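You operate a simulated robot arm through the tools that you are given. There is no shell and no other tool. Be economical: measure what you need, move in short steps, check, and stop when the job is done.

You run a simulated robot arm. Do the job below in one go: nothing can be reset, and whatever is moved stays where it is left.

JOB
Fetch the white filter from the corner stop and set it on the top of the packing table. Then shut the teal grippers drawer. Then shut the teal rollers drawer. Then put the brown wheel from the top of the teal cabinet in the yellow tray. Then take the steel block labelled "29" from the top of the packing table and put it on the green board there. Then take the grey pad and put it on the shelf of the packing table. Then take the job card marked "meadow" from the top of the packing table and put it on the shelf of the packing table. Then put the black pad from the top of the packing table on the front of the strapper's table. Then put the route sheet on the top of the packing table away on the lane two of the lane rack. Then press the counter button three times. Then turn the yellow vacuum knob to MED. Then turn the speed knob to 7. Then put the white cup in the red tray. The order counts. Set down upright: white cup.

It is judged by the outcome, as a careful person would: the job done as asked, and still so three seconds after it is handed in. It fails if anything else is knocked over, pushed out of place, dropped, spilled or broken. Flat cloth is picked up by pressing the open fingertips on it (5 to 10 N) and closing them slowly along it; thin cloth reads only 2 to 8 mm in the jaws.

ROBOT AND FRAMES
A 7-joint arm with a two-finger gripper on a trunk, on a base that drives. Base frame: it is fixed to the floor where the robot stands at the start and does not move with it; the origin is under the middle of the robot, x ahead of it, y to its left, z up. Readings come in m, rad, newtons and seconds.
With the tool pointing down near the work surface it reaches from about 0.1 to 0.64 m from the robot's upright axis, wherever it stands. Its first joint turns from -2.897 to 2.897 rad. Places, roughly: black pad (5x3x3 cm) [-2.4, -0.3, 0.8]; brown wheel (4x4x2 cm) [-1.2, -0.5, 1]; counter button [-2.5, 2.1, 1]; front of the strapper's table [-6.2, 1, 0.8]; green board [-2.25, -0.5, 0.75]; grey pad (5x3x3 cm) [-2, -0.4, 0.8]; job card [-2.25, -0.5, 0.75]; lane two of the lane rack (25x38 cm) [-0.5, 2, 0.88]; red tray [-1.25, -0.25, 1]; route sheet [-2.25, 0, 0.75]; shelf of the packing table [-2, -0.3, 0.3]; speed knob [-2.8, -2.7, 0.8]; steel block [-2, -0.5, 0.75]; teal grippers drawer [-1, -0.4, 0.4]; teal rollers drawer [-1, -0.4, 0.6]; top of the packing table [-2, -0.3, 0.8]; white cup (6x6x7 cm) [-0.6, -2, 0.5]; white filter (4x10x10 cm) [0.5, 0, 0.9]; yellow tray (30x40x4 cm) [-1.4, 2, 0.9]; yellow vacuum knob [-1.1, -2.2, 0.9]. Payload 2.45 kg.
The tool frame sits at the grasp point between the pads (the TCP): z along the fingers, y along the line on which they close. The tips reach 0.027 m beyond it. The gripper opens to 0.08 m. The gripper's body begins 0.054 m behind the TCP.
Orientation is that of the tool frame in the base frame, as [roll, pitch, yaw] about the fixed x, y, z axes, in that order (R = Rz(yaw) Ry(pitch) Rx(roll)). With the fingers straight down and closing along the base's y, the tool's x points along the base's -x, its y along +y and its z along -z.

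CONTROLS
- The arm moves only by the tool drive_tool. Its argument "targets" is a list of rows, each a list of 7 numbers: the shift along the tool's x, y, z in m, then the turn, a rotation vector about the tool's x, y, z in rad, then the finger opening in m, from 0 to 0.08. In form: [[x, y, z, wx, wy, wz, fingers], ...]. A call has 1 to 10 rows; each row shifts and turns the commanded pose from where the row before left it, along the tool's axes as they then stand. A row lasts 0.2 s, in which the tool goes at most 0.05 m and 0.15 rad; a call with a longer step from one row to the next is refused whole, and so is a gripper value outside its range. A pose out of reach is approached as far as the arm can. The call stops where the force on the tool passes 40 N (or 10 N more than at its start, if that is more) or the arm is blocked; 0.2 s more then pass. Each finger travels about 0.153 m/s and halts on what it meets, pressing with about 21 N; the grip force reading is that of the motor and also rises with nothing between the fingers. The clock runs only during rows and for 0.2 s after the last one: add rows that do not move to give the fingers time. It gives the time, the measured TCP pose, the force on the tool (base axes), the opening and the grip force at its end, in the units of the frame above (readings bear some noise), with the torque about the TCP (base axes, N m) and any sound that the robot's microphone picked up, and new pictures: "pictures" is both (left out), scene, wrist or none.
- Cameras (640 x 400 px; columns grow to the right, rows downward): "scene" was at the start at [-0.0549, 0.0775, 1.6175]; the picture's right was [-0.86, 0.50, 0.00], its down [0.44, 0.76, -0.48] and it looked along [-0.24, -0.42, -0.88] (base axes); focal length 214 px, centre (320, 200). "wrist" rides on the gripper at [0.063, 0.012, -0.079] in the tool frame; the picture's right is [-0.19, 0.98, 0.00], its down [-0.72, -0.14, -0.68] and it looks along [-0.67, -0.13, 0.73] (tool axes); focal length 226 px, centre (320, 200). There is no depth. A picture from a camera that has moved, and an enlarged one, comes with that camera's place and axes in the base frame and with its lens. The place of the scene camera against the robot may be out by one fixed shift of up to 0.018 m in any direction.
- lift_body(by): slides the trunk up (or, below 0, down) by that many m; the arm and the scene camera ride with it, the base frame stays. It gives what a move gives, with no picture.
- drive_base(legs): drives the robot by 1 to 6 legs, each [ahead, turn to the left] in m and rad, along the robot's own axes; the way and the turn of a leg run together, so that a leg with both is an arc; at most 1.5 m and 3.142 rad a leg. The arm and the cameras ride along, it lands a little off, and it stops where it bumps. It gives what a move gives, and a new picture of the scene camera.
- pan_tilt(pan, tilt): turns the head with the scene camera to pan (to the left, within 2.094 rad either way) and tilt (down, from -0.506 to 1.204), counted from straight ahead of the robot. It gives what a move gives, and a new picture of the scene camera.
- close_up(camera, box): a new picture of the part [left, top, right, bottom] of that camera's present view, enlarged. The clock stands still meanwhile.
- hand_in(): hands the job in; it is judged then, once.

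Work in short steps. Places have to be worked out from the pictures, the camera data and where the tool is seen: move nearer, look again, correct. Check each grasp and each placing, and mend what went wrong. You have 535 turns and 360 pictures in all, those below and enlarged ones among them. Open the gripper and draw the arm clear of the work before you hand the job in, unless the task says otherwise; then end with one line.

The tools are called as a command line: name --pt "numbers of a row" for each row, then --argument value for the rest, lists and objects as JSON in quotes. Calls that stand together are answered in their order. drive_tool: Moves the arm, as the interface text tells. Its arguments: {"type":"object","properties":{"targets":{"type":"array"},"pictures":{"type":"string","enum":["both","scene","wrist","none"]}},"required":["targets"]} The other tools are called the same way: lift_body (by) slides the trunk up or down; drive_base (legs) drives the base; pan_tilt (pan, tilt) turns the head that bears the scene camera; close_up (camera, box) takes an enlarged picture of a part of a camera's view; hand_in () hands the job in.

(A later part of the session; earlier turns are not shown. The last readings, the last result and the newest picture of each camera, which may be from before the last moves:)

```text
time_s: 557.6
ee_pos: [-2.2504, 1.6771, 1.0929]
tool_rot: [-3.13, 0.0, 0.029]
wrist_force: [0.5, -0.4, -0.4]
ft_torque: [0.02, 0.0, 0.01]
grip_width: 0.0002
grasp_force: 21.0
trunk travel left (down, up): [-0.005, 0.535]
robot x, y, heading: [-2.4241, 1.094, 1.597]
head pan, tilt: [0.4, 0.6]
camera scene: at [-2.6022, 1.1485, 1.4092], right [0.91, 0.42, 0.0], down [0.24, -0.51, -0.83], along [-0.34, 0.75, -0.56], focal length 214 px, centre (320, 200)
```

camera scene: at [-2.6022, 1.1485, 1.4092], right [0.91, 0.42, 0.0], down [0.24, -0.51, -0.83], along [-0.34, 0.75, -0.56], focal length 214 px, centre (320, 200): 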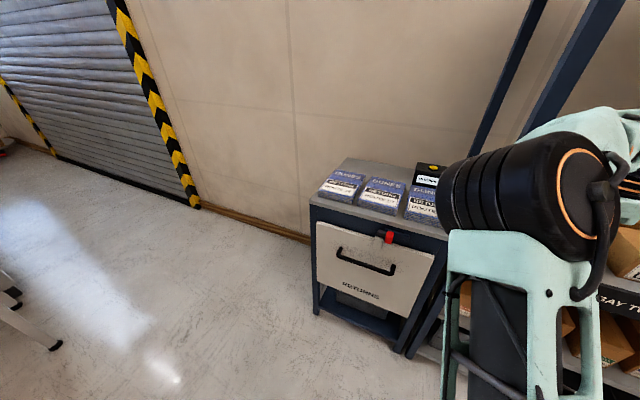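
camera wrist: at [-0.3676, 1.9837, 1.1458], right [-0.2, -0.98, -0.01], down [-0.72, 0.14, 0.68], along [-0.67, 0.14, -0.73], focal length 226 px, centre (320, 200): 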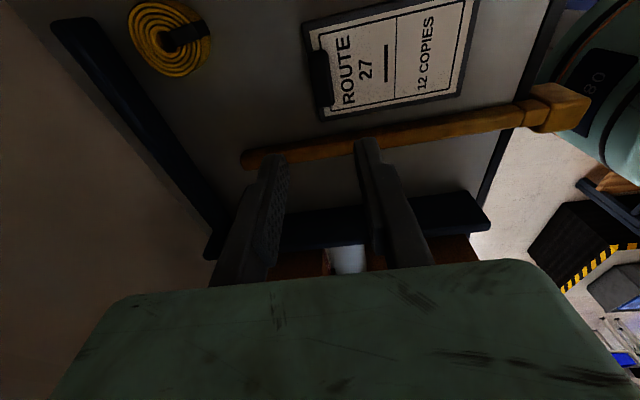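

The button's top is at about [-2.511, 2.138, 1.005]. I move the tool left first (away from the rack post) and raise it a bit, then drive closer.

drive_tool --pt "-0.045 0 -0.02 0 0 0 0.0" --pt "-0.045 0 -0.02 0 0 0 0.0" --pt "-0.045 0 -0.02 0 0 0 0.0" --pt "-0.045 0 0 0 0 0 0.0" --pt "-0.045 0 0 0 0 0 0.0" --pt "-0.025 0 0 0 0 0 0.0" --pictures "none"

drive_base --legs '[[0.31, 0]]'

drive_tool --pt "0 0 0 0 0 0 0.0" --pictures "wrist"

```text
time_s: 559.0
ee_pos: [-2.5033, 1.67, 1.1546]
tool_rot: [-3.13, 0.001, 0.028]
wrist_force: [-0.6, 0.6, -1.0]
ft_torque: [0.0, 0.01, -0.03]
grip_width: 0.0001
grasp_force: 21.0
trunk travel left (down, up): [-0.005, 0.535]
robot x, y, heading: [-2.4253, 1.0957, 1.598]
head pan, tilt: [0.4, 0.6]
```

```text
time_s: 561.1
ee_pos: [-2.5078, 1.9784, 1.1544]
tool_rot: [-3.13, 0.002, 0.027]
wrist_force: [0.3, -0.9, -0.7]
ft_torque: [-0.03, -0.02, -0.01]
grip_width: 0.0
grasp_force: 20.8
trunk travel left (down, up): [-0.005, 0.535]
robot x, y, heading: [-2.4303, 1.4076, 1.598]
head pan, tilt: [0.4, 0.6]
camera scene: at [-2.6109, 1.4576, 1.4091], right [0.91, 0.41, 0.0], down [0.23, -0.51, -0.82], along [-0.34, 0.75, -0.57], focal length 214 px, centre (320, 200)
```

scene: 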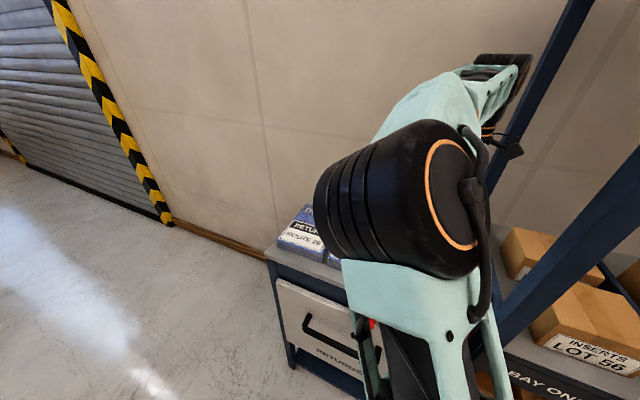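

```text
time_s: 561.5
ee_pos: [-2.5102, 1.9787, 1.1541]
tool_rot: [-3.131, 0.004, 0.026]
wrist_force: [-0.5, -0.2, -0.3]
ft_torque: [-0.01, -0.01, -0.03]
grip_width: 0.0
grasp_force: 20.6
trunk travel left (down, up): [-0.005, 0.535]
robot x, y, heading: [-2.4329, 1.4084, 1.599]
head pan, tilt: [0.4, 0.6]
camera wrist: at [-2.4455, 1.9668, 1.2353], right [-0.17, -0.99, -0.01], down [-0.72, 0.12, 0.68], along [-0.67, 0.12, -0.73], focal length 226 px, centre (320, 200)
```

wrist: 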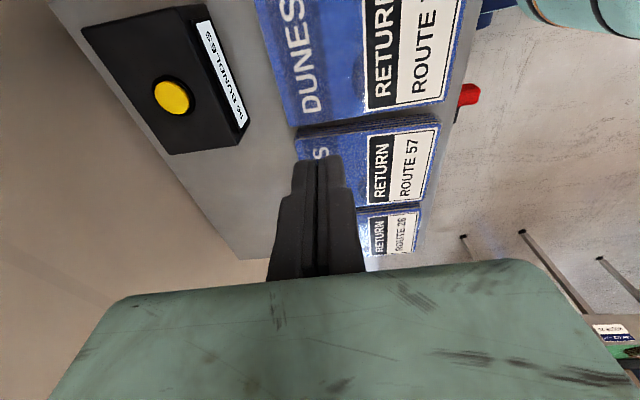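

The yellow button is at ≈[-2.496, 2.122]. I move above it.

drive_tool --pt "0.0045 -0.036 0 0 0 0 0.0" --pt "0.0045 -0.036 0 0 0 0 0.0" --pt "0.0045 -0.036 0 0 0 0 0.0" --pt "0.0045 -0.036 0 0 0 0 0.0" --pt "0 0 0.03 0 0 0 0.0" --pt "0 0 0.03 0 0 0 0.0" --pictures "wrist"

```text
time_s: 562.9
ee_pos: [-2.4964, 2.1218, 1.0938]
tool_rot: [-3.131, 0.002, 0.028]
wrist_force: [0.4, -0.5, -0.3]
ft_torque: [-0.01, -0.05, -0.01]
grip_width: 0.0
grasp_force: 21.2
out of reach, approached as far as the arm can: row 4
trunk travel left (down, up): [-0.005, 0.535]
robot x, y, heading: [-2.4301, 1.4067, 1.595]
head pan, tilt: [0.4, 0.6]
camera wrist: at [-2.4332, 2.1096, 1.1741], right [-0.17, -0.99, -0.01], down [-0.72, 0.11, 0.68], along [-0.67, 0.12, -0.73], focal length 226 px, centre (320, 200)
```

wrist: 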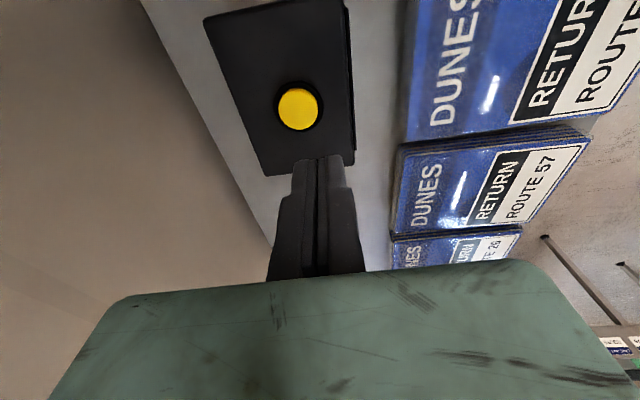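

The button is 17 mm further in +y. I shift and lower to just above it.

drive_tool --pt "0.0 -0.017 0.02 0 0 0 0.0" --pt "0 0 0.02 0 0 0 0.0" --pictures "wrist"

```text
time_s: 563.5
ee_pos: [-2.4974, 2.1363, 1.0521]
tool_rot: [-3.131, 0.003, 0.023]
wrist_force: [0.0, 0.8, 1.0]
ft_torque: [-0.04, 0.01, 0.0]
grip_width: 0.0
grasp_force: 20.9
trunk travel left (down, up): [-0.005, 0.535]
robot x, y, heading: [-2.4358, 1.4089, 1.592]
head pan, tilt: [0.4, 0.6]
camera wrist: at [-2.4335, 2.1255, 1.1336], right [-0.17, -0.99, -0.01], down [-0.72, 0.12, 0.68], along [-0.67, 0.12, -0.73], focal length 226 px, centre (320, 200)
```

wrist: 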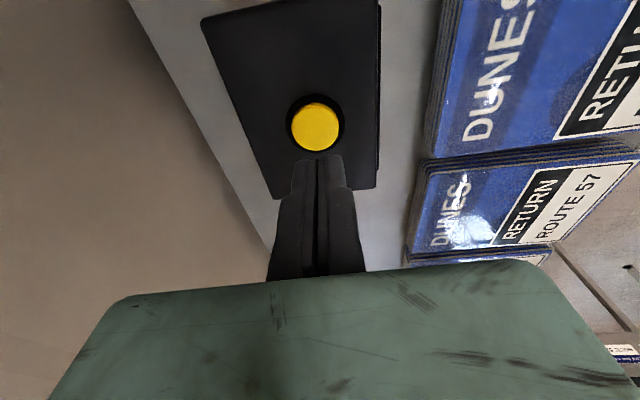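

Centred over the button. I press once and watch the force and sound.

drive_tool --pt "0 0 0.02 0 0 0 0.0" --pt "0 0 0.008 0 0 0 0.0" --pt "0 0 0.004 0 0 0 0.0" --pictures "wrist"

```text
time_s: 564.3
ee_pos: [-2.4952, 2.1356, 1.0219]
tool_rot: [-3.132, 0.001, 0.027]
wrist_force: [-0.3, 0.0, 0.6]
ft_torque: [0.03, 0.05, 0.01]
grip_width: 0.0001
grasp_force: 21.3
trunk travel left (down, up): [-0.005, 0.535]
robot x, y, heading: [-2.4317, 1.404, 1.596]
head pan, tilt: [0.4, 0.6]
camera wrist: at [-2.4308, 2.1244, 1.1019], right [-0.17, -0.99, -0.01], down [-0.72, 0.12, 0.68], along [-0.67, 0.12, -0.73], focal length 226 px, centre (320, 200)
```

wrist: 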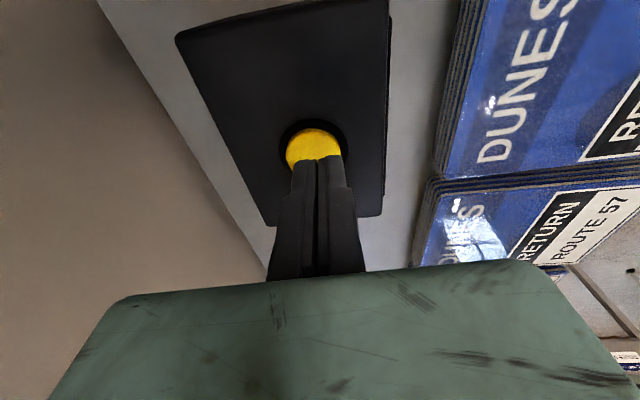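

Not yet touching. I go down by small steps.

drive_tool --pt "0 0 0.004 0 0 0 0.0" --pt "0 0 0.003 0 0 0 0.0" --pictures "none"

```text
time_s: 564.9
ee_pos: [-2.4935, 2.1356, 1.016]
tool_rot: [-3.131, 0.003, 0.024]
wrist_force: [-0.1, -0.2, 0.5]
ft_torque: [0.02, 0.02, -0.01]
grip_width: 0.0
grasp_force: 21.5
trunk travel left (down, up): [-0.005, 0.535]
robot x, y, heading: [-2.4299, 1.4036, 1.599]
head pan, tilt: [0.4, 0.6]
```

drive_tool --pt "0 0 0.003 0 0 0 0.0" --pt "0 0 0.002 0 0 0 0.0" --pictures "none"

```text
time_s: 565.5
ee_pos: [-2.494, 2.1364, 1.0101]
tool_rot: [-3.13, 0.002, 0.027]
wrist_force: [-0.3, 0.1, -0.6]
ft_torque: [-0.02, 0.06, 0.01]
grip_width: 0.0
grasp_force: 21.6
trunk travel left (down, up): [-0.005, 0.535]
robot x, y, heading: [-2.4352, 1.4059, 1.599]
head pan, tilt: [0.4, 0.6]
```

drive_tool --pt "0 0 0.003 0 0 0 0.0" --pt "0 0 0.003 0 0 0 0.0" --pictures "none"

```text
time_s: 566.1
ee_pos: [-2.4941, 2.1367, 1.0049]
tool_rot: [-3.131, 0.003, 0.026]
wrist_force: [0.4, -0.2, 0.0]
ft_torque: [0.0, 0.04, 0.0]
grip_width: 0.0
grasp_force: 21.5
trunk travel left (down, up): [-0.005, 0.535]
robot x, y, heading: [-2.4299, 1.4067, 1.601]
head pan, tilt: [0.4, 0.6]
```

drive_tool --pt "0 0 0.003 0 0 0 0.0" --pt "0 0 0.003 0 0 0 0.0" --pt "0 0 0.003 0 0 0 0.0" --pictures "wrist"

```text
time_s: 566.9
ee_pos: [-2.4947, 2.1372, 0.9969]
tool_rot: [-3.13, 0.002, 0.026]
wrist_force: [-0.8, -0.3, 1.8]
ft_torque: [-0.03, 0.03, -0.01]
grip_width: 0.0
grasp_force: 21.2
trunk travel left (down, up): [-0.005, 0.535]
robot x, y, heading: [-2.434, 1.4083, 1.598]
head pan, tilt: [0.4, 0.6]
heard: click
camera wrist: at [-2.4301, 2.1252, 1.0765], right [-0.17, -0.99, -0.01], down [-0.72, 0.12, 0.68], along [-0.67, 0.12, -0.73], focal length 226 px, centre (320, 200)
```

wrist: 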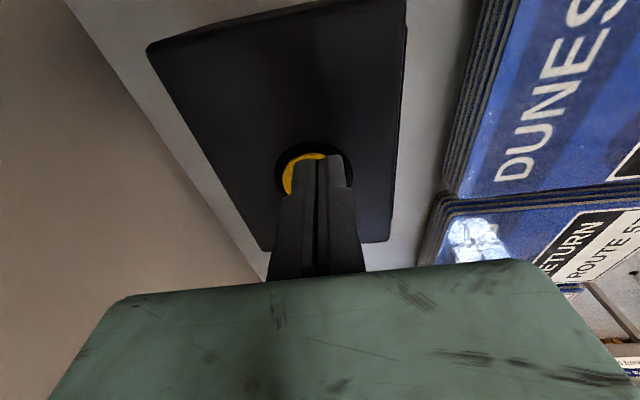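

A click: one press. I release fully (up 15 mm).

drive_tool --pt "0 0 -0.008 0 0 0 0.0" --pt "0 0 -0.007 0 0 0 0.0" --pt "0 0 0 0 0 0 0.0" --pictures "none"

drive_tool --pt "0 0 0.008 0 0 0 0.0" --pt "0 0 0.007 0 0 0 0.0" --pt "0 0 0 0 0 0 0.0" --pictures "none"

```text
time_s: 567.7
ee_pos: [-2.493, 2.1381, 1.011]
tool_rot: [-3.13, 0.002, 0.028]
wrist_force: [0.3, -0.3, 0.1]
ft_torque: [0.0, 0.0, -0.02]
grip_width: 0.0
grasp_force: 21.0
trunk travel left (down, up): [-0.005, 0.535]
robot x, y, heading: [-2.4345, 1.4042, 1.596]
head pan, tilt: [0.4, 0.6]
```

```text
time_s: 568.5
ee_pos: [-2.4928, 2.1375, 0.9956]
tool_rot: [-3.132, 0.002, 0.025]
wrist_force: [0.3, 0.3, 3.4]
ft_torque: [-0.02, -0.02, 0.02]
grip_width: 0.006
grasp_force: 30.2
trunk travel left (down, up): [-0.005, 0.535]
robot x, y, heading: [-2.4344, 1.4102, 1.595]
head pan, tilt: [0.4, 0.6]
heard: click
```

Second click. I release, then press a third time.

drive_tool --pt "0 0 -0.008 0 0 0 0.0" --pt "0 0 -0.007 0 0 0 0.0" --pt "0 0 0 0 0 0 0.0" --pictures "wrist"

```text
time_s: 569.3
ee_pos: [-2.4933, 2.1373, 1.0102]
tool_rot: [-3.132, 0.001, 0.024]
wrist_force: [0.1, 0.3, 0.3]
ft_torque: [-0.02, -0.01, -0.02]
grip_width: 0.0
grasp_force: 29.9
trunk travel left (down, up): [-0.005, 0.535]
robot x, y, heading: [-2.4349, 1.4045, 1.594]
head pan, tilt: [0.4, 0.6]
camera wrist: at [-2.4298, 2.1261, 1.0906], right [-0.17, -0.99, -0.01], down [-0.72, 0.12, 0.68], along [-0.67, 0.12, -0.73], focal length 226 px, centre (320, 200)
```

wrist: 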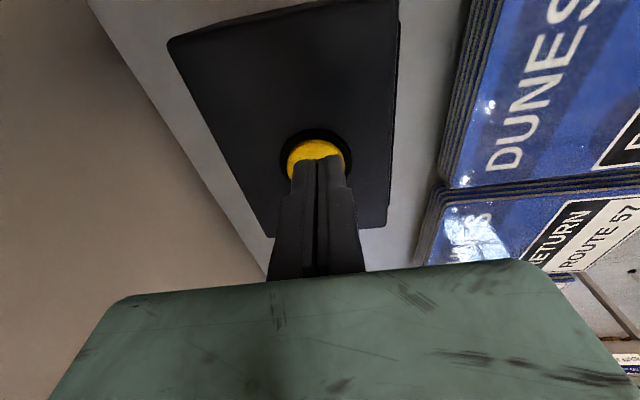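

Button released and the box hasn't moved. Third press.

drive_tool --pt "0 0 0.008 0 0 0 0.0" --pt "0 0 0.006 0 0 0 0.0" --pt "0 0 0 0 0 0 0.0" --pictures "none"

```text
time_s: 570.1
ee_pos: [-2.4934, 2.1375, 0.9954]
tool_rot: [-3.131, 0.003, 0.026]
wrist_force: [0.4, 0.3, 1.8]
ft_torque: [0.02, 0.01, 0.01]
grip_width: 0.006
grasp_force: 29.9
trunk travel left (down, up): [-0.005, 0.535]
robot x, y, heading: [-2.4311, 1.4055, 1.594]
head pan, tilt: [0.4, 0.6]
heard: click
```

Third click. I retract upward and back, then travel toward the yellow machine.

drive_tool --pt "0 0 -0.03 0 0 0 0.0" --pt "0 0 -0.05 0 0 0 0.0" --pt "0 0 -0.05 0 0 0 0.0" --pt "0 0.05 -0.02 0 0 0 0.0" --pt "0 0.05 0 0 0 0 0.0" --pt "0 0.05 0 0 0 0 0.0" --pictures "none"

drive_base --legs '[[-0.35, 0], [0, 1.57], [0.62, 0], [0, 1.55], [1.45, 0], [0.85, 0]]'

```text
refused: row 4 steps farther than a row can; nothing moved
```

```text
time_s: 574.5
ee_pos: [-2.9665, 1.5834, 0.9979]
tool_rot: [-3.13, 0.005, 0.748]
wrist_force: [1.5, 1.9, 1.4]
ft_torque: [-0.21, 0.2, 0.0]
grip_width: 0.0
grasp_force: 29.8
trunk travel left (down, up): [-0.005, 0.535]
robot x, y, heading: [-2.437, 1.0769, 2.141]
head pan, tilt: [0.4, 0.6]
stopped in leg 2: the robot was blocked; the commanded pose is now the measured one
camera scene: at [-2.6151, 1.0304, 1.4096], right [0.56, 0.83, 0.0], down [0.47, -0.32, -0.83], along [-0.68, 0.46, -0.56], focal length 214 px, centre (320, 200)
```

scene: 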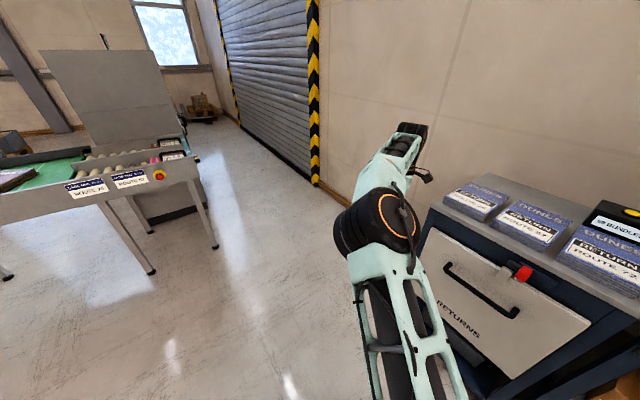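

My raise was refused, so the arm was still low while driving — I must not chain such calls. I raise the tool now and inspect what it passed over.

drive_tool --pt "0 0 -0.04 0 0 0 0.0" --pt "0 0 -0.05 0 0 0 0.0" --pt "0 0 -0.05 0 0 0 0.0" --pictures "none"

pan_tilt --pan -0.6 --tilt 0.5

close_up --camera "scene" --box '[60, 120, 360, 320]'

```text
time_s: 575.3
ee_pos: [-2.9719, 1.5725, 1.1263]
tool_rot: [-3.133, 0.001, 0.752]
wrist_force: [-1.2, -1.3, -0.4]
ft_torque: [0.08, -0.08, -0.02]
grip_width: 0.0
grasp_force: 29.7
out of reach, approached as far as the arm can: row 3
trunk travel left (down, up): [-0.005, 0.535]
robot x, y, heading: [-2.4371, 1.0771, 2.148]
head pan, tilt: [0.4, 0.6]
```

```text
time_s: 576.6
ee_pos: [-2.9698, 1.5748, 1.1265]
tool_rot: [-3.128, 0.001, 0.751]
wrist_force: [0.0, 0.1, 0.5]
ft_torque: [0.04, 0.03, -0.03]
grip_width: 0.0001
grasp_force: 29.9
trunk travel left (down, up): [-0.005, 0.535]
robot x, y, heading: [-2.4338, 1.0778, 2.145]
head pan, tilt: [-0.6, 0.499]
camera scene: at [-2.543, 1.0687, 1.4182], right [1.0, -0.02, 0.0], down [-0.01, -0.48, -0.88], along [0.02, 0.88, -0.48], focal length 214 px, centre (320, 200)
```

scene: 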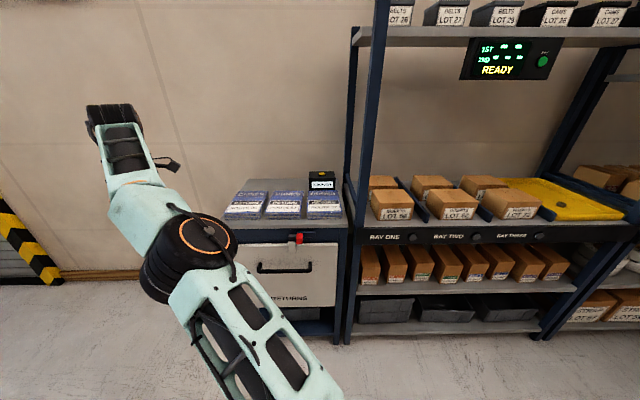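

```text
2.00 times, centred on (210, 220) of scene
camera zoom: at [-2.543, 1.0687, 1.4182], right [1.0, -0.02, 0.0], down [-0.01, -0.48, -0.88], along [0.02, 0.88, -0.48], focal length 429 px, centre (540, 160)
```

zoom: 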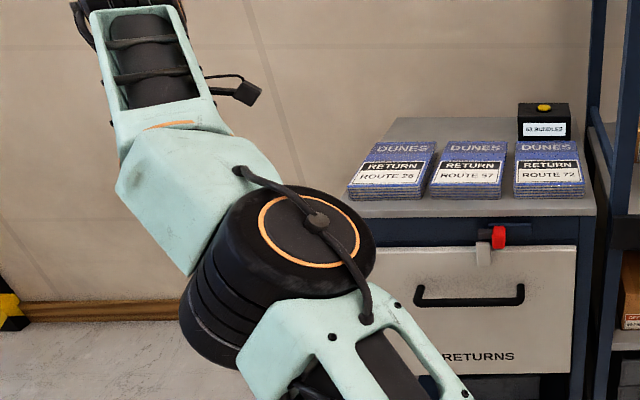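

All is in place by the cart. I check the lift table behind me, which the rear foot may have touched.

pan_tilt --pan 2.09 --tilt 0.7

```text
time_s: 579.0
ee_pos: [-2.9713, 1.5741, 1.1271]
tool_rot: [-3.13, 0.001, 0.752]
wrist_force: [-0.1, -0.7, 0.2]
ft_torque: [0.05, 0.01, 0.03]
grip_width: 0.0
grasp_force: 30.0
trunk travel left (down, up): [-0.005, 0.535]
robot x, y, heading: [-2.4385, 1.0764, 2.147]
head pan, tilt: [2.089, 0.7]
camera scene: at [-2.5842, 0.9023, 1.4005], right [-0.89, 0.46, 0.0], down [0.3, 0.57, -0.77], along [-0.35, -0.68, -0.64], focal length 214 px, centre (320, 200)
```

scene: 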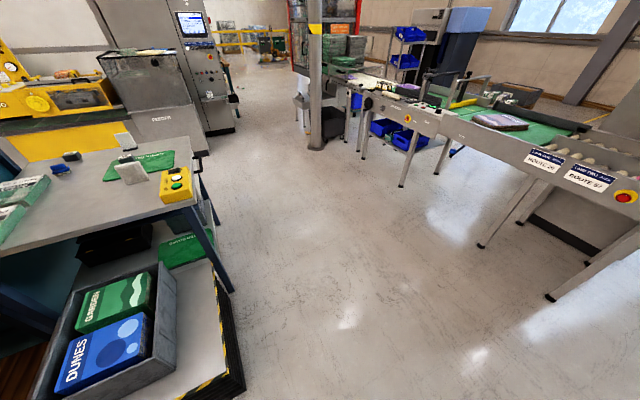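

The rear foot only touched the lift's edge; nothing displaced. I go forward a little, then turn left and drive down the aisle.

drive_base --legs '[[0.2, 0], [0, 1.0], [0.45, 0]]'

```text
time_s: 585.4
ee_pos: [-3.7089, 1.1096, 1.1259]
tool_rot: [-3.13, 0.002, 1.714]
wrist_force: [0.2, -0.1, 0.6]
ft_torque: [-0.01, 0.0, -0.02]
grip_width: 0.0
grasp_force: 29.8
trunk travel left (down, up): [-0.005, 0.535]
robot x, y, heading: [-2.9973, 1.2616, 3.111]
head pan, tilt: [2.089, 0.7]
camera scene: at [-2.9426, 1.0388, 1.4005], right [-0.88, -0.47, 0.0], down [-0.3, 0.57, -0.77], along [0.36, -0.68, -0.64], focal length 214 px, centre (320, 200)
```

scene: 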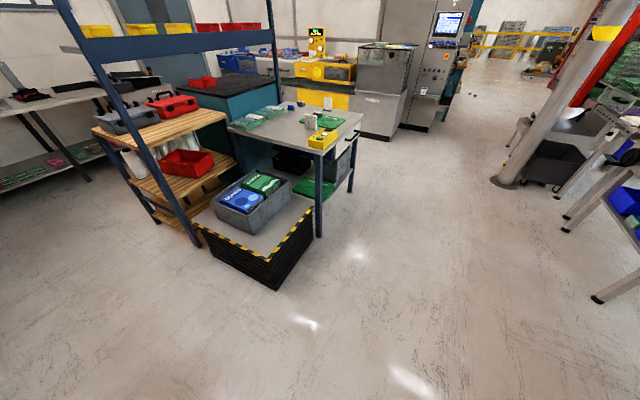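

I retract the arm, then drive down to the aisle between table and machines.

drive_tool --pt "0 0.045 0 0 0 0 0.0" --pt "0 0.045 0 0 0 0 0.0" --pt "0 0.045 0 0 0 0 0.0" --pt "0 0.045 0 0 0 0 0.0" --pictures "none"

drive_base --legs '[[0, 1.55], [1.5, 0], [1.0, 0]]'

```text
time_s: 586.4
ee_pos: [-3.53, 1.1319, 1.1246]
tool_rot: [-3.129, 0.003, 1.714]
wrist_force: [-0.6, 1.1, -0.3]
ft_torque: [-0.01, -0.04, -0.01]
grip_width: 0.0001
grasp_force: 29.6
trunk travel left (down, up): [-0.005, 0.535]
robot x, y, heading: [-2.9966, 1.2592, 3.11]
head pan, tilt: [2.089, 0.7]
```

```text
time_s: 602.4
ee_pos: [-3.1453, -1.7689, 1.127]
tool_rot: [-3.129, 0.0, -3.05]
wrist_force: [1.0, 0.4, -0.2]
ft_torque: [-0.05, -0.03, -0.01]
grip_width: 0.0
grasp_force: 30.1
trunk travel left (down, up): [-0.005, 0.535]
robot x, y, heading: [-3.248, -1.2267, -1.659]
head pan, tilt: [2.089, 0.7]
camera scene: at [-3.0304, -1.1888, 1.4005], right [0.42, -0.91, 0.0], down [-0.58, -0.27, -0.76], along [0.69, 0.32, -0.64], focal length 214 px, centre (320, 200)
```

scene: 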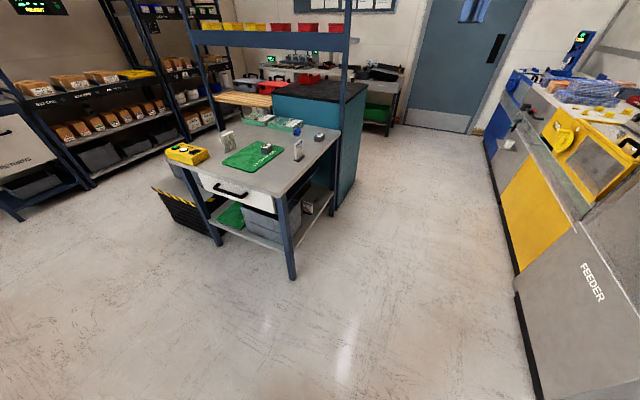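

The shelf items and filter look fine. I drive along the aisle to the yellow machine.

drive_base --legs '[[0, 1.6], [1.5, 0], [0.5, 0], [0, -1.5]]'

pan_tilt --pan 0.4 --tilt 0.6

```text
time_s: 620.1
ee_pos: [-1.0437, -1.8226, 1.1253]
tool_rot: [-3.129, 0.003, -2.893]
wrist_force: [-0.9, -0.4, 0.0]
ft_torque: [-0.03, -0.01, 0.0]
grip_width: 0.0002
grasp_force: 29.8
trunk travel left (down, up): [-0.005, 0.535]
robot x, y, heading: [-1.2276, -1.3061, -1.496]
head pan, tilt: [2.089, 0.7]
camera scene: at [-1.0223, -1.2328, 1.4005], right [0.56, -0.83, 0.0], down [-0.53, -0.36, -0.76], along [0.63, 0.43, -0.64], focal length 214 px, centre (320, 200)
```

scene: 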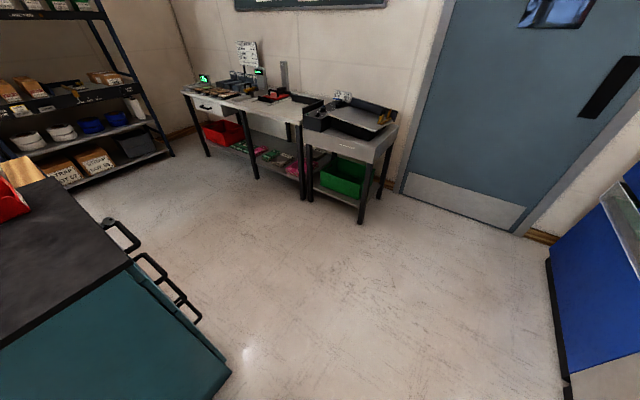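

```text
time_s: 621.9
ee_pos: [-1.0431, -1.8232, 1.1245]
tool_rot: [-3.129, 0.0, -2.892]
wrist_force: [1.4, -0.8, -0.3]
ft_torque: [0.0, -0.02, 0.0]
grip_width: 0.0
grasp_force: 29.8
trunk travel left (down, up): [-0.005, 0.535]
robot x, y, heading: [-1.2338, -1.3053, -1.499]
head pan, tilt: [0.4, 0.6]
camera scene: at [-1.0525, -1.3589, 1.4091], right [-0.89, -0.46, 0.0], down [-0.26, 0.5, -0.82], along [0.38, -0.73, -0.57], focal length 214 px, centre (320, 200)
```

scene: 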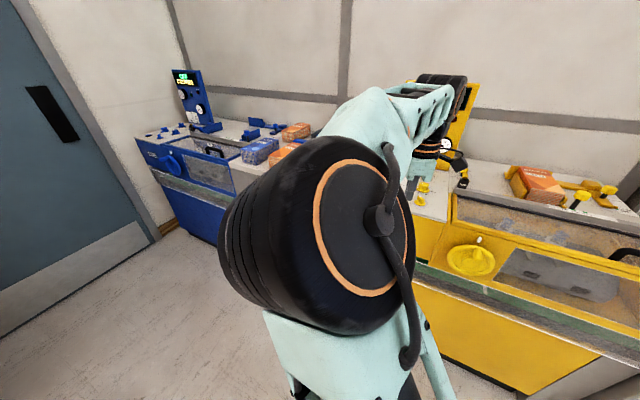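

Small yellow knobs are near [-1.1,-2.2]. I turn the base left so the arm is out of the camera's way.

drive_base --legs '[[0, 0.8]]'

pan_tilt --pan -1.2 --tilt 0.5

```text
time_s: 624.4
ee_pos: [-0.7287, -1.5324, 1.1263]
tool_rot: [-3.128, -0.001, -2.093]
wrist_force: [0.3, 0.3, 0.1]
ft_torque: [-0.05, -0.02, 0.0]
grip_width: 0.0002
grasp_force: 29.6
trunk travel left (down, up): [-0.005, 0.535]
robot x, y, heading: [-1.232, -1.3069, -0.694]
head pan, tilt: [0.4, 0.6]
camera scene: at [-1.0719, -1.216, 1.4091], right [-0.29, -0.96, 0.0], down [-0.54, 0.16, -0.82], along [0.79, -0.24, -0.57], focal length 214 px, centre (320, 200)
```

scene: 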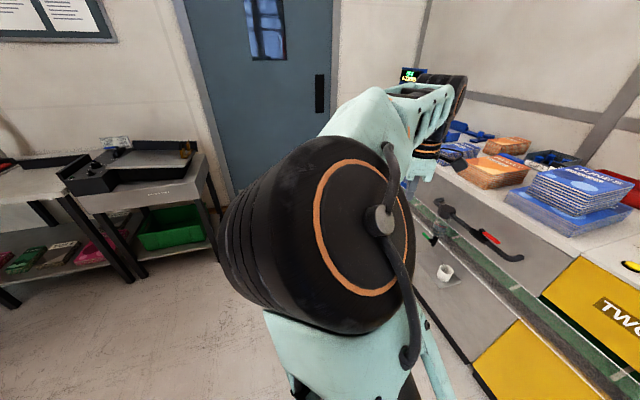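

```text
time_s: 626.1
ee_pos: [-0.7282, -1.5316, 1.1255]
tool_rot: [-3.131, 0.001, -2.09]
wrist_force: [0.0, -0.1, -0.4]
ft_torque: [-0.01, -0.01, 0.0]
grip_width: 0.0001
grasp_force: 29.7
trunk travel left (down, up): [-0.005, 0.535]
robot x, y, heading: [-1.2291, -1.3003, -0.694]
head pan, tilt: [-1.201, 0.499]
camera scene: at [-1.1855, -1.2764, 1.4182], right [-0.95, 0.32, 0.0], down [0.15, 0.45, -0.88], along [-0.28, -0.83, -0.48], focal length 214 px, centre (320, 200)
```

scene: 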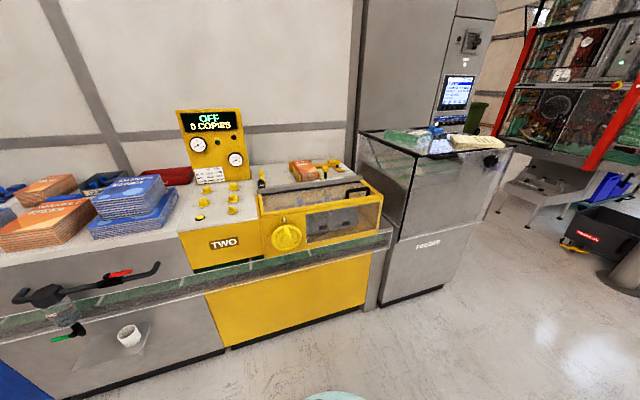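

close_up --camera "scene" --box '[165, 95, 395, 265]'

close_up --camera "scene" --box '[178, 160, 274, 225]'

```text
2.35 times, centred on (280, 180) of scene
camera zoom: at [-1.1855, -1.2764, 1.4182], right [-0.95, 0.32, 0.0], down [0.15, 0.45, -0.88], along [-0.28, -0.83, -0.48], focal length 505 px, centre (414, 247)
```

zoom: 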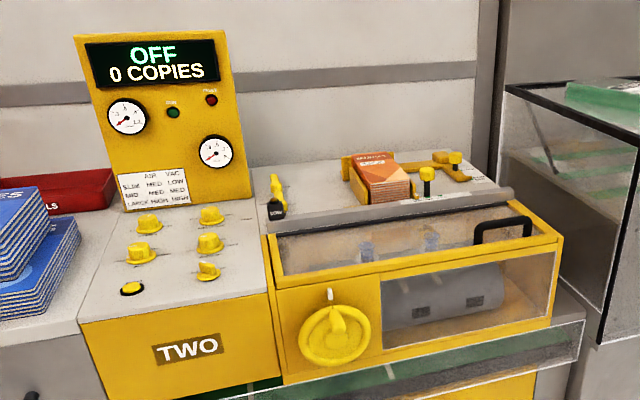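

```text
6.15 times, centred on (226, 192) of scene
camera zoom: at [-1.1855, -1.2764, 1.4182], right [-0.95, 0.32, 0.0], down [0.15, 0.45, -0.88], along [-0.28, -0.83, -0.48], focal length 1320 px, centre (898, 246)
```

zoom: 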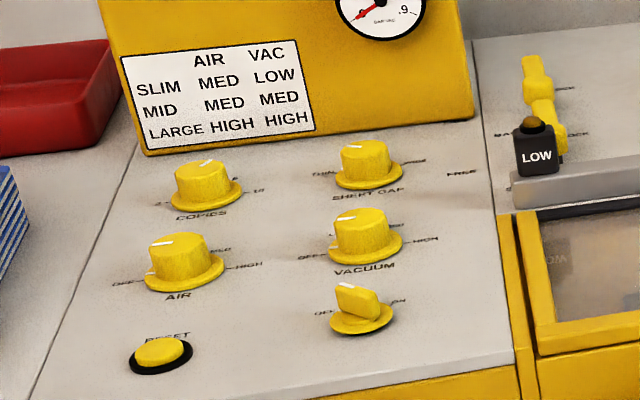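

The VACUUM knob is the right middle one, near [-1.083,-2.22]. I raise the tool and position the robot in front of it.

drive_tool --pt "0 0 -0.04 0 0 0 0.0" --pt "0 0 -0.04 0 0 0 0.0" --pt "0 0 -0.03 0 0 0 0.0" --pictures "none"

drive_base --legs '[[0, -0.36], [0.28, 0], [0, -0.52]]'

```text
time_s: 626.9
ee_pos: [-0.7298, -1.5291, 1.2363]
tool_rot: [-3.129, 0.002, -2.093]
wrist_force: [-0.2, 0.0, 0.2]
ft_torque: [-0.01, -0.01, 0.02]
grip_width: 0.0
grasp_force: 29.8
trunk travel left (down, up): [-0.005, 0.535]
robot x, y, heading: [-1.2299, -1.3075, -0.696]
head pan, tilt: [-1.201, 0.499]
```

```text
time_s: 631.5
ee_pos: [-0.9508, -2.0741, 1.2363]
tool_rot: [-3.13, 0.001, -2.977]
wrist_force: [0.3, 0.2, -0.5]
ft_torque: [-0.04, -0.02, 0.01]
grip_width: 0.0
grasp_force: 29.8
trunk travel left (down, up): [-0.005, 0.535]
robot x, y, heading: [-1.0953, -1.5438, -1.582]
head pan, tilt: [-1.201, 0.499]
camera scene: at [-1.0403, -1.5648, 1.4182], right [-0.35, 0.94, 0.0], down [0.45, 0.17, -0.88], along [-0.82, -0.31, -0.48], focal length 214 px, centre (320, 200)
```

scene: 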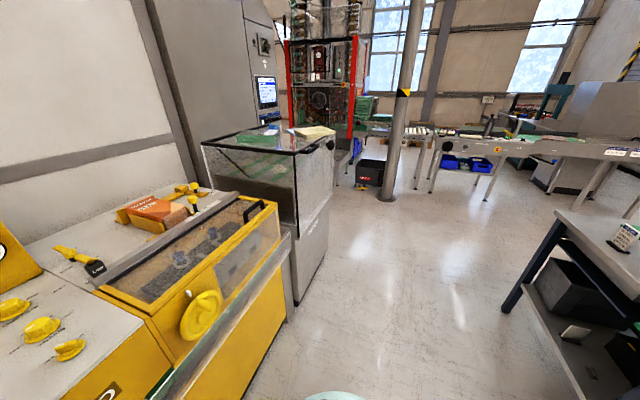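

I take close-ups of the knobs, and of the shelf at the right to check the card.

close_up --camera "scene" --box '[0, 270, 110, 400]'

close_up --camera "scene" --box '[500, 230, 640, 400]'

```text
3.08 times, centred on (55, 335) of scene
camera zoom: at [-1.0403, -1.5648, 1.4182], right [-0.35, 0.94, 0.0], down [0.45, 0.17, -0.88], along [-0.82, -0.31, -0.48], focal length 660 px, centre (1135, -215)
```

zoom: 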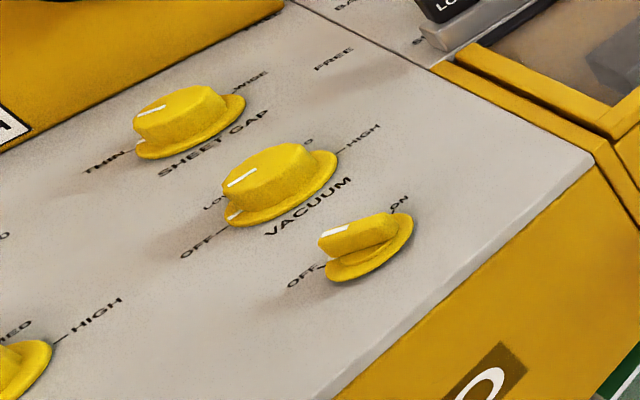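

```text
2.35 times, centred on (570, 315) of scene
camera zoom: at [-1.0403, -1.5648, 1.4182], right [-0.35, 0.94, 0.0], down [0.45, 0.17, -0.88], along [-0.82, -0.31, -0.48], focal length 505 px, centre (-268, -71)
```

zoom: 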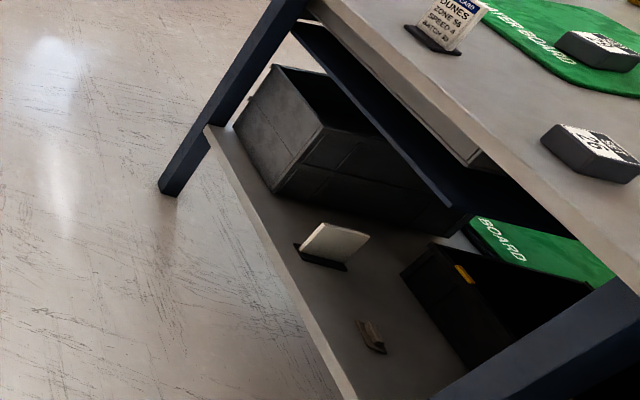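

The shelf items stand fine. The knob reads OFF–LOW–MED–HIGH around it. I bring the tool above the vacuum knob for a top view.

drive_tool --pt "0.037 -0.027 0 0 0 0 0.03" --pt "0.037 -0.027 0 0 0 0 0.05" --pt "0.037 -0.027 0 0 0 0 0.07" --pt "0.037 -0.027 0 0 0 0 0.07" --pt "0 0 0.04 0 0 0 0.07" --pt "0 0 0.03 0 0 0 0.07" --pictures "wrist"

```text
time_s: 632.9
ee_pos: [-1.0764, -2.2064, 1.1695]
tool_rot: [-3.13, 0.0, -2.976]
wrist_force: [1.1, 0.2, 0.7]
ft_torque: [-0.01, 0.04, 0.02]
grip_width: 0.0699
grasp_force: 0.0
out of reach, approached as far as the arm can: row 4
trunk travel left (down, up): [-0.005, 0.535]
robot x, y, heading: [-1.0929, -1.5477, -1.579]
head pan, tilt: [-1.201, 0.499]
camera wrist: at [-1.1405, -2.2046, 1.25], right [0.03, 1.0, -0.01], down [0.73, -0.01, 0.68], along [0.68, -0.03, -0.73], focal length 226 px, centre (320, 200)
```

wrist: 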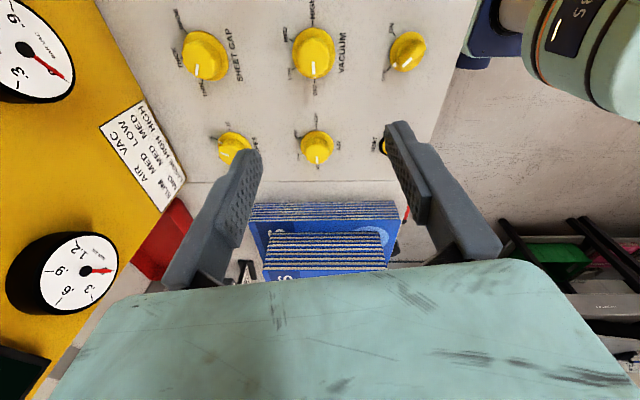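

close_up --camera "wrist" --box '[230, 0, 440, 130]'

```text
3.05 times, centred on (335, 65) of wrist
camera zoom: at [-1.1405, -2.2046, 1.25], right [0.03, 1.0, -0.01], down [0.73, -0.01, 0.68], along [0.68, -0.03, -0.73], focal length 689 px, centre (274, 611)
```

zoom: 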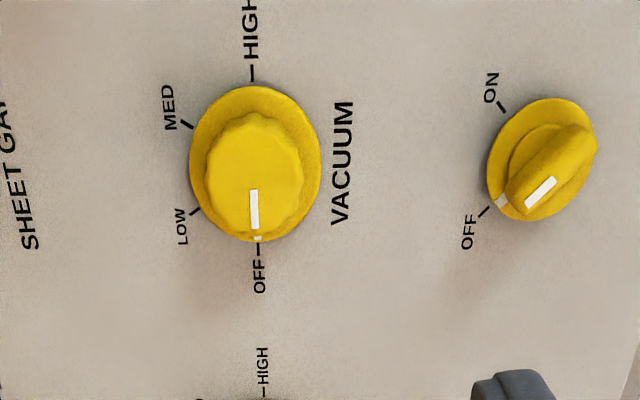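

The pointer is at OFF; MED is 120° clockwise (seen from above). I centre over the knob and pre-rotate the gripper the other way to have range.

drive_tool --pt "0.0147 -0.009 0 0 0 0 0.06" --pt "0 0 0 0 0 -0.15 0.06" --pt "0 0 0 0 0 -0.15 0.06" --pt "0 0 0 0 0 -0.15 0.06" --pt "0 0 0 0 0 -0.15 0.06" --pt "0 0 0 0 0 -0.15 0.06" --pt "0 0 0 0 0 -0.15 0.06" --pt "0 0 0 0 0 -0.15 0.06" --pt "0 0 0 0 0 -0.15 0.06" --pt "0 0 0 0 0 -0.15 0.06" --pictures "none"

drive_tool --pt "0 0 0.04 0 0 -0.15 0.06" --pt "0 0 0.04 0 0 -0.1 0.06" --pictures "wrist"

```text
time_s: 635.0
ee_pos: [-1.0931, -2.2167, 1.1676]
tool_rot: [-3.137, -0.011, -1.626]
wrist_force: [0.1, -0.1, -0.1]
ft_torque: [0.0, 0.02, -0.03]
grip_width: 0.0599
grasp_force: 0.2
trunk travel left (down, up): [-0.005, 0.535]
robot x, y, heading: [-1.094, -1.5463, -1.582]
head pan, tilt: [-1.201, 0.499]
```

```text
time_s: 635.6
ee_pos: [-1.0943, -2.2179, 1.0862]
tool_rot: [-3.141, -0.012, -1.376]
wrist_force: [0.4, -0.2, -0.3]
ft_torque: [-0.01, -0.01, -0.03]
grip_width: 0.0599
grasp_force: 0.1
trunk travel left (down, up): [-0.005, 0.535]
robot x, y, heading: [-1.0929, -1.5463, -1.58]
head pan, tilt: [-1.201, 0.499]
camera wrist: at [-1.0947, -2.2816, 1.1671], right [-1.0, 0.0, 0.0], down [0.0, 0.74, 0.67], along [0.0, 0.67, -0.74], focal length 226 px, centre (320, 200)
```

wrist: 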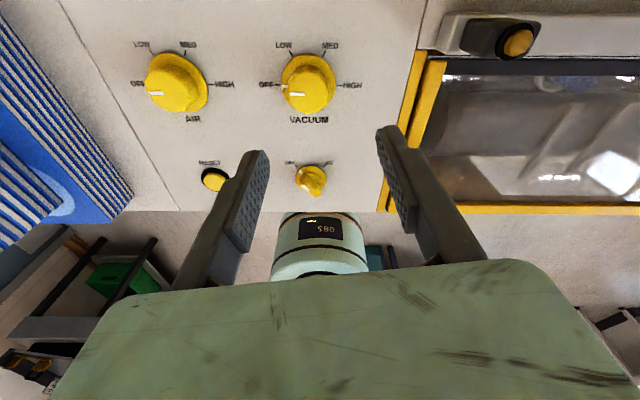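

Knob top at [-1.0845,-2.219,0.943]. I correct 1 cm and descend so the tips straddle the knob.

drive_tool --pt "0.003 -0.0096 0.03 0 0 0 0.06" --pt "0 0 0.04 0 0 0 0.06" --pt "0 0 0.03 0 0 0 0.06" --pictures "wrist"

```text
time_s: 636.5
ee_pos: [-1.0845, -2.22, 0.9861]
tool_rot: [-3.139, -0.013, -1.379]
wrist_force: [-1.3, 0.1, 0.6]
ft_torque: [-0.01, -0.02, -0.02]
grip_width: 0.06
grasp_force: 0.1
trunk travel left (down, up): [-0.005, 0.535]
robot x, y, heading: [-1.092, -1.5398, -1.584]
head pan, tilt: [-1.201, 0.499]
camera wrist: at [-1.0847, -2.2835, 1.069], right [-1.0, 0.0, 0.0], down [0.0, 0.74, 0.67], along [0.0, 0.67, -0.74], focal length 226 px, centre (320, 200)
```

wrist: 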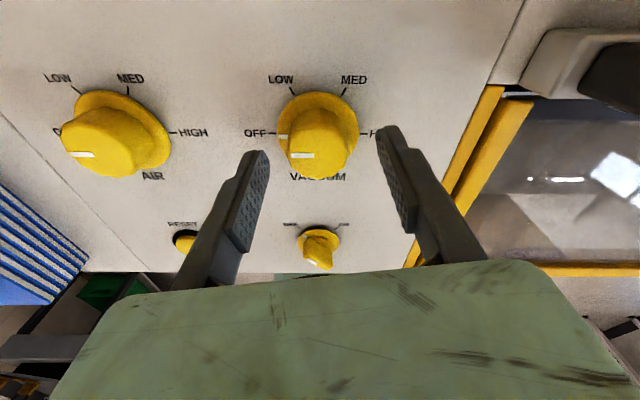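

Centred. I lower 33 mm and close on the knob.

drive_tool --pt "0 0 0.02 0 0 0 0.06" --pt "0 0 0.013 0 0 0 0.06" --pt "0 0 0 0 0 0 0.035" --pt "0 0 0 0 0 0 0.0" --pt "0 0 0 0 0 0 0.0" --pictures "wrist"

```text
time_s: 637.2
ee_pos: [-1.0825, -2.2185, 0.9593]
tool_rot: [-3.141, -0.02, -1.378]
wrist_force: [1.4, 9.4, 17.2]
ft_torque: [1.77, -0.07, -0.07]
grip_width: 0.0506
grasp_force: 44.8
trunk travel left (down, up): [-0.005, 0.535]
robot x, y, heading: [-1.0938, -1.5408, -1.585]
head pan, tilt: [-1.201, 0.499]
stopped in row 3: the force on the tool passed its limit at 42 N (the readings are from after the stop); the commanded pose is now the measured one
camera wrist: at [-1.0828, -2.2815, 1.042], right [-1.0, 0.0, 0.0], down [0.0, 0.74, 0.67], along [0.0, 0.67, -0.74], focal length 226 px, centre (320, 200)
```

wrist: 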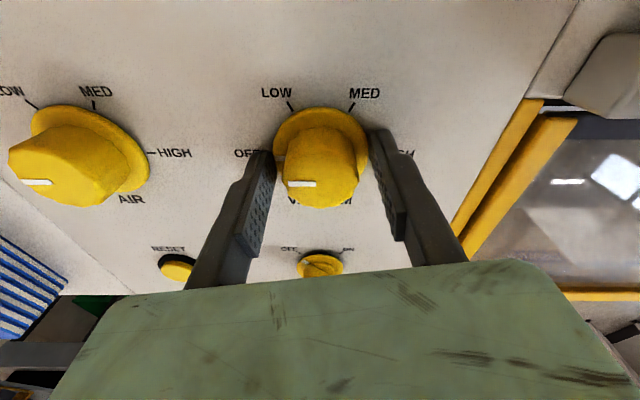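

The tips met the wider flange. I open, raise 6 mm and close on the knob proper.

drive_tool --pt "0 0 0 0 0 0 0.06" --pt "0 0 -0.007 0 0 0 0.06" --pt "0 0 0 0 0 0 0.04" --pt "0 0 0 0 0 0 0.03" --pt "0 0 0 0 0 0 0.02" --pt "0 0 0 0 0 0 0.02" --pictures "wrist"

```text
time_s: 638.6
ee_pos: [-1.0815, -2.2219, 0.9628]
tool_rot: [3.141, -0.016, -1.377]
wrist_force: [-1.0, 2.7, -26.3]
ft_torque: [-0.46, -0.1, 0.0]
grip_width: 0.0508
grasp_force: 45.1
trunk travel left (down, up): [-0.005, 0.535]
robot x, y, heading: [-1.0935, -1.5414, -1.583]
head pan, tilt: [-1.201, 0.499]
camera wrist: at [-1.0823, -2.285, 1.0442], right [-1.0, 0.0, 0.0], down [0.0, 0.74, 0.67], along [0.0, 0.67, -0.74], focal length 226 px, centre (320, 200)
```

wrist: 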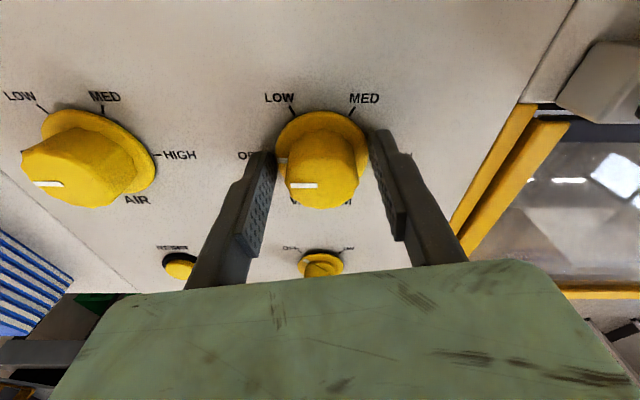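

It grips the knob's skirt at 51 mm, which turns with the knob. I relieve the vertical load and turn clockwise slowly.

drive_tool --pt "0 0 0.004 0 0 0 0.0" --pt "0 0 0 0 0 0.1 0.0" --pt "0 0 0 0 0 0.1 0.0" --pt "0 0 0 0 0 0.1 0.0" --pictures "wrist"

```text
time_s: 639.6
ee_pos: [-1.0833, -2.2222, 0.9625]
tool_rot: [-3.136, -0.024, -1.679]
wrist_force: [-1.2, -7.0, 10.2]
ft_torque: [-1.03, 0.76, 0.0]
grip_width: 0.0506
grasp_force: 44.6
trunk travel left (down, up): [-0.005, 0.535]
robot x, y, heading: [-1.0943, -1.5418, -1.586]
head pan, tilt: [-1.201, 0.499]
camera wrist: at [-1.1029, -2.2811, 1.0447], right [-0.95, 0.3, -0.01], down [0.22, 0.71, 0.67], along [0.21, 0.63, -0.75], focal length 226 px, centre (320, 200)
```

wrist: 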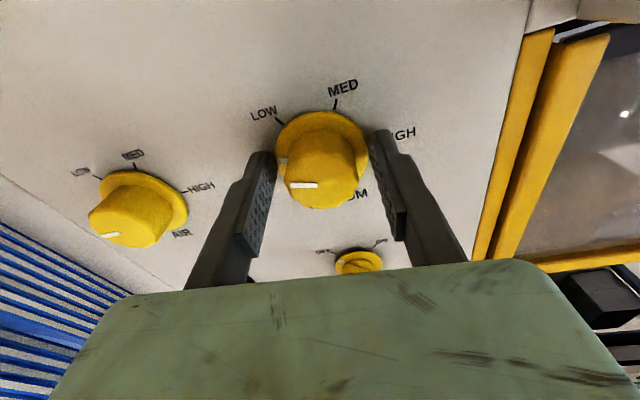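

The knob turns with the gripper. I continue turning.

drive_tool --pt "0 0 0 0 0 0.12 0.0" --pt "0 0 0 0 0 0.12 0.0" --pt "0 0 0 0 0 0.12 0.0" --pt "0 0 0 0 0 0.12 0.0" --pt "0 0 0 0 0 0.12 0.0" --pt "0 0 0 0 0 0.12 0.0" --pt "0 0 0 0 0 0.12 0.0" --pt "0 0 0 0 0 0.12 0.0" --pictures "wrist"

```text
time_s: 641.5
ee_pos: [-1.0865, -2.2189, 0.9616]
tool_rot: [-3.125, -0.006, -2.644]
wrist_force: [-22.9, 1.7, 25.7]
ft_torque: [0.04, 1.5, 0.08]
grip_width: 0.0506
grasp_force: 45.3
trunk travel left (down, up): [-0.005, 0.535]
robot x, y, heading: [-1.0947, -1.5464, -1.584]
head pan, tilt: [-1.201, 0.499]
camera wrist: at [-1.1484, -2.2365, 1.0427], right [-0.3, 0.95, -0.02], down [0.7, 0.23, 0.68], along [0.65, 0.19, -0.73], focal length 226 px, centre (320, 200)
```

wrist: 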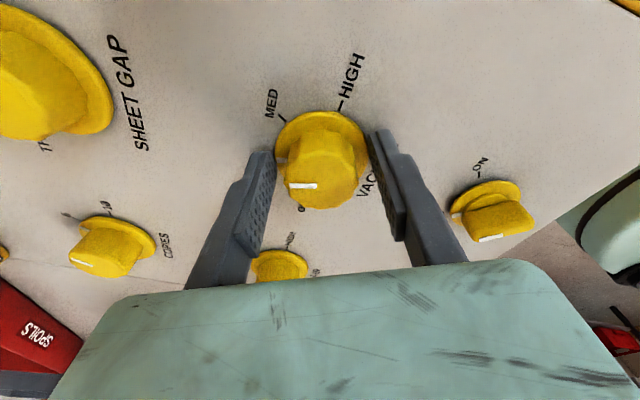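

Turning well (72°). I relieve side load with a tiny shift and continue in small steps.

drive_tool --pt "0.002 0.001 -0.001 0 0 0.12 0.0" --pt "0 0 0 0 0 0.12 0.0" --pt "0 0 0 0 0 0.12 0.0" --pt "0 0 0 0 0 0.12 0.0" --pictures "wrist"

```text
time_s: 642.5
ee_pos: [-1.0877, -2.2169, 0.9623]
tool_rot: [-3.128, 0.002, -3.121]
wrist_force: [-19.0, 29.0, -0.2]
ft_torque: [0.94, 1.56, 0.13]
grip_width: 0.0506
grasp_force: 44.9
trunk travel left (down, up): [-0.005, 0.535]
robot x, y, heading: [-1.0935, -1.5452, -1.582]
head pan, tilt: [-1.201, 0.499]
camera wrist: at [-1.1507, -2.2046, 1.042], right [0.17, 0.98, -0.01], down [0.72, -0.12, 0.69], along [0.67, -0.13, -0.73], focal length 226 px, centre (320, 200)
```

wrist: 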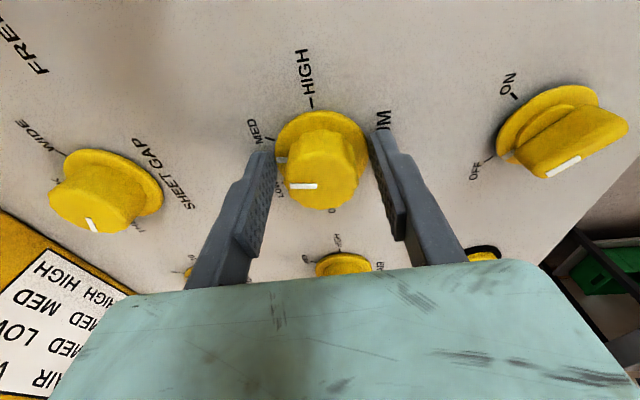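

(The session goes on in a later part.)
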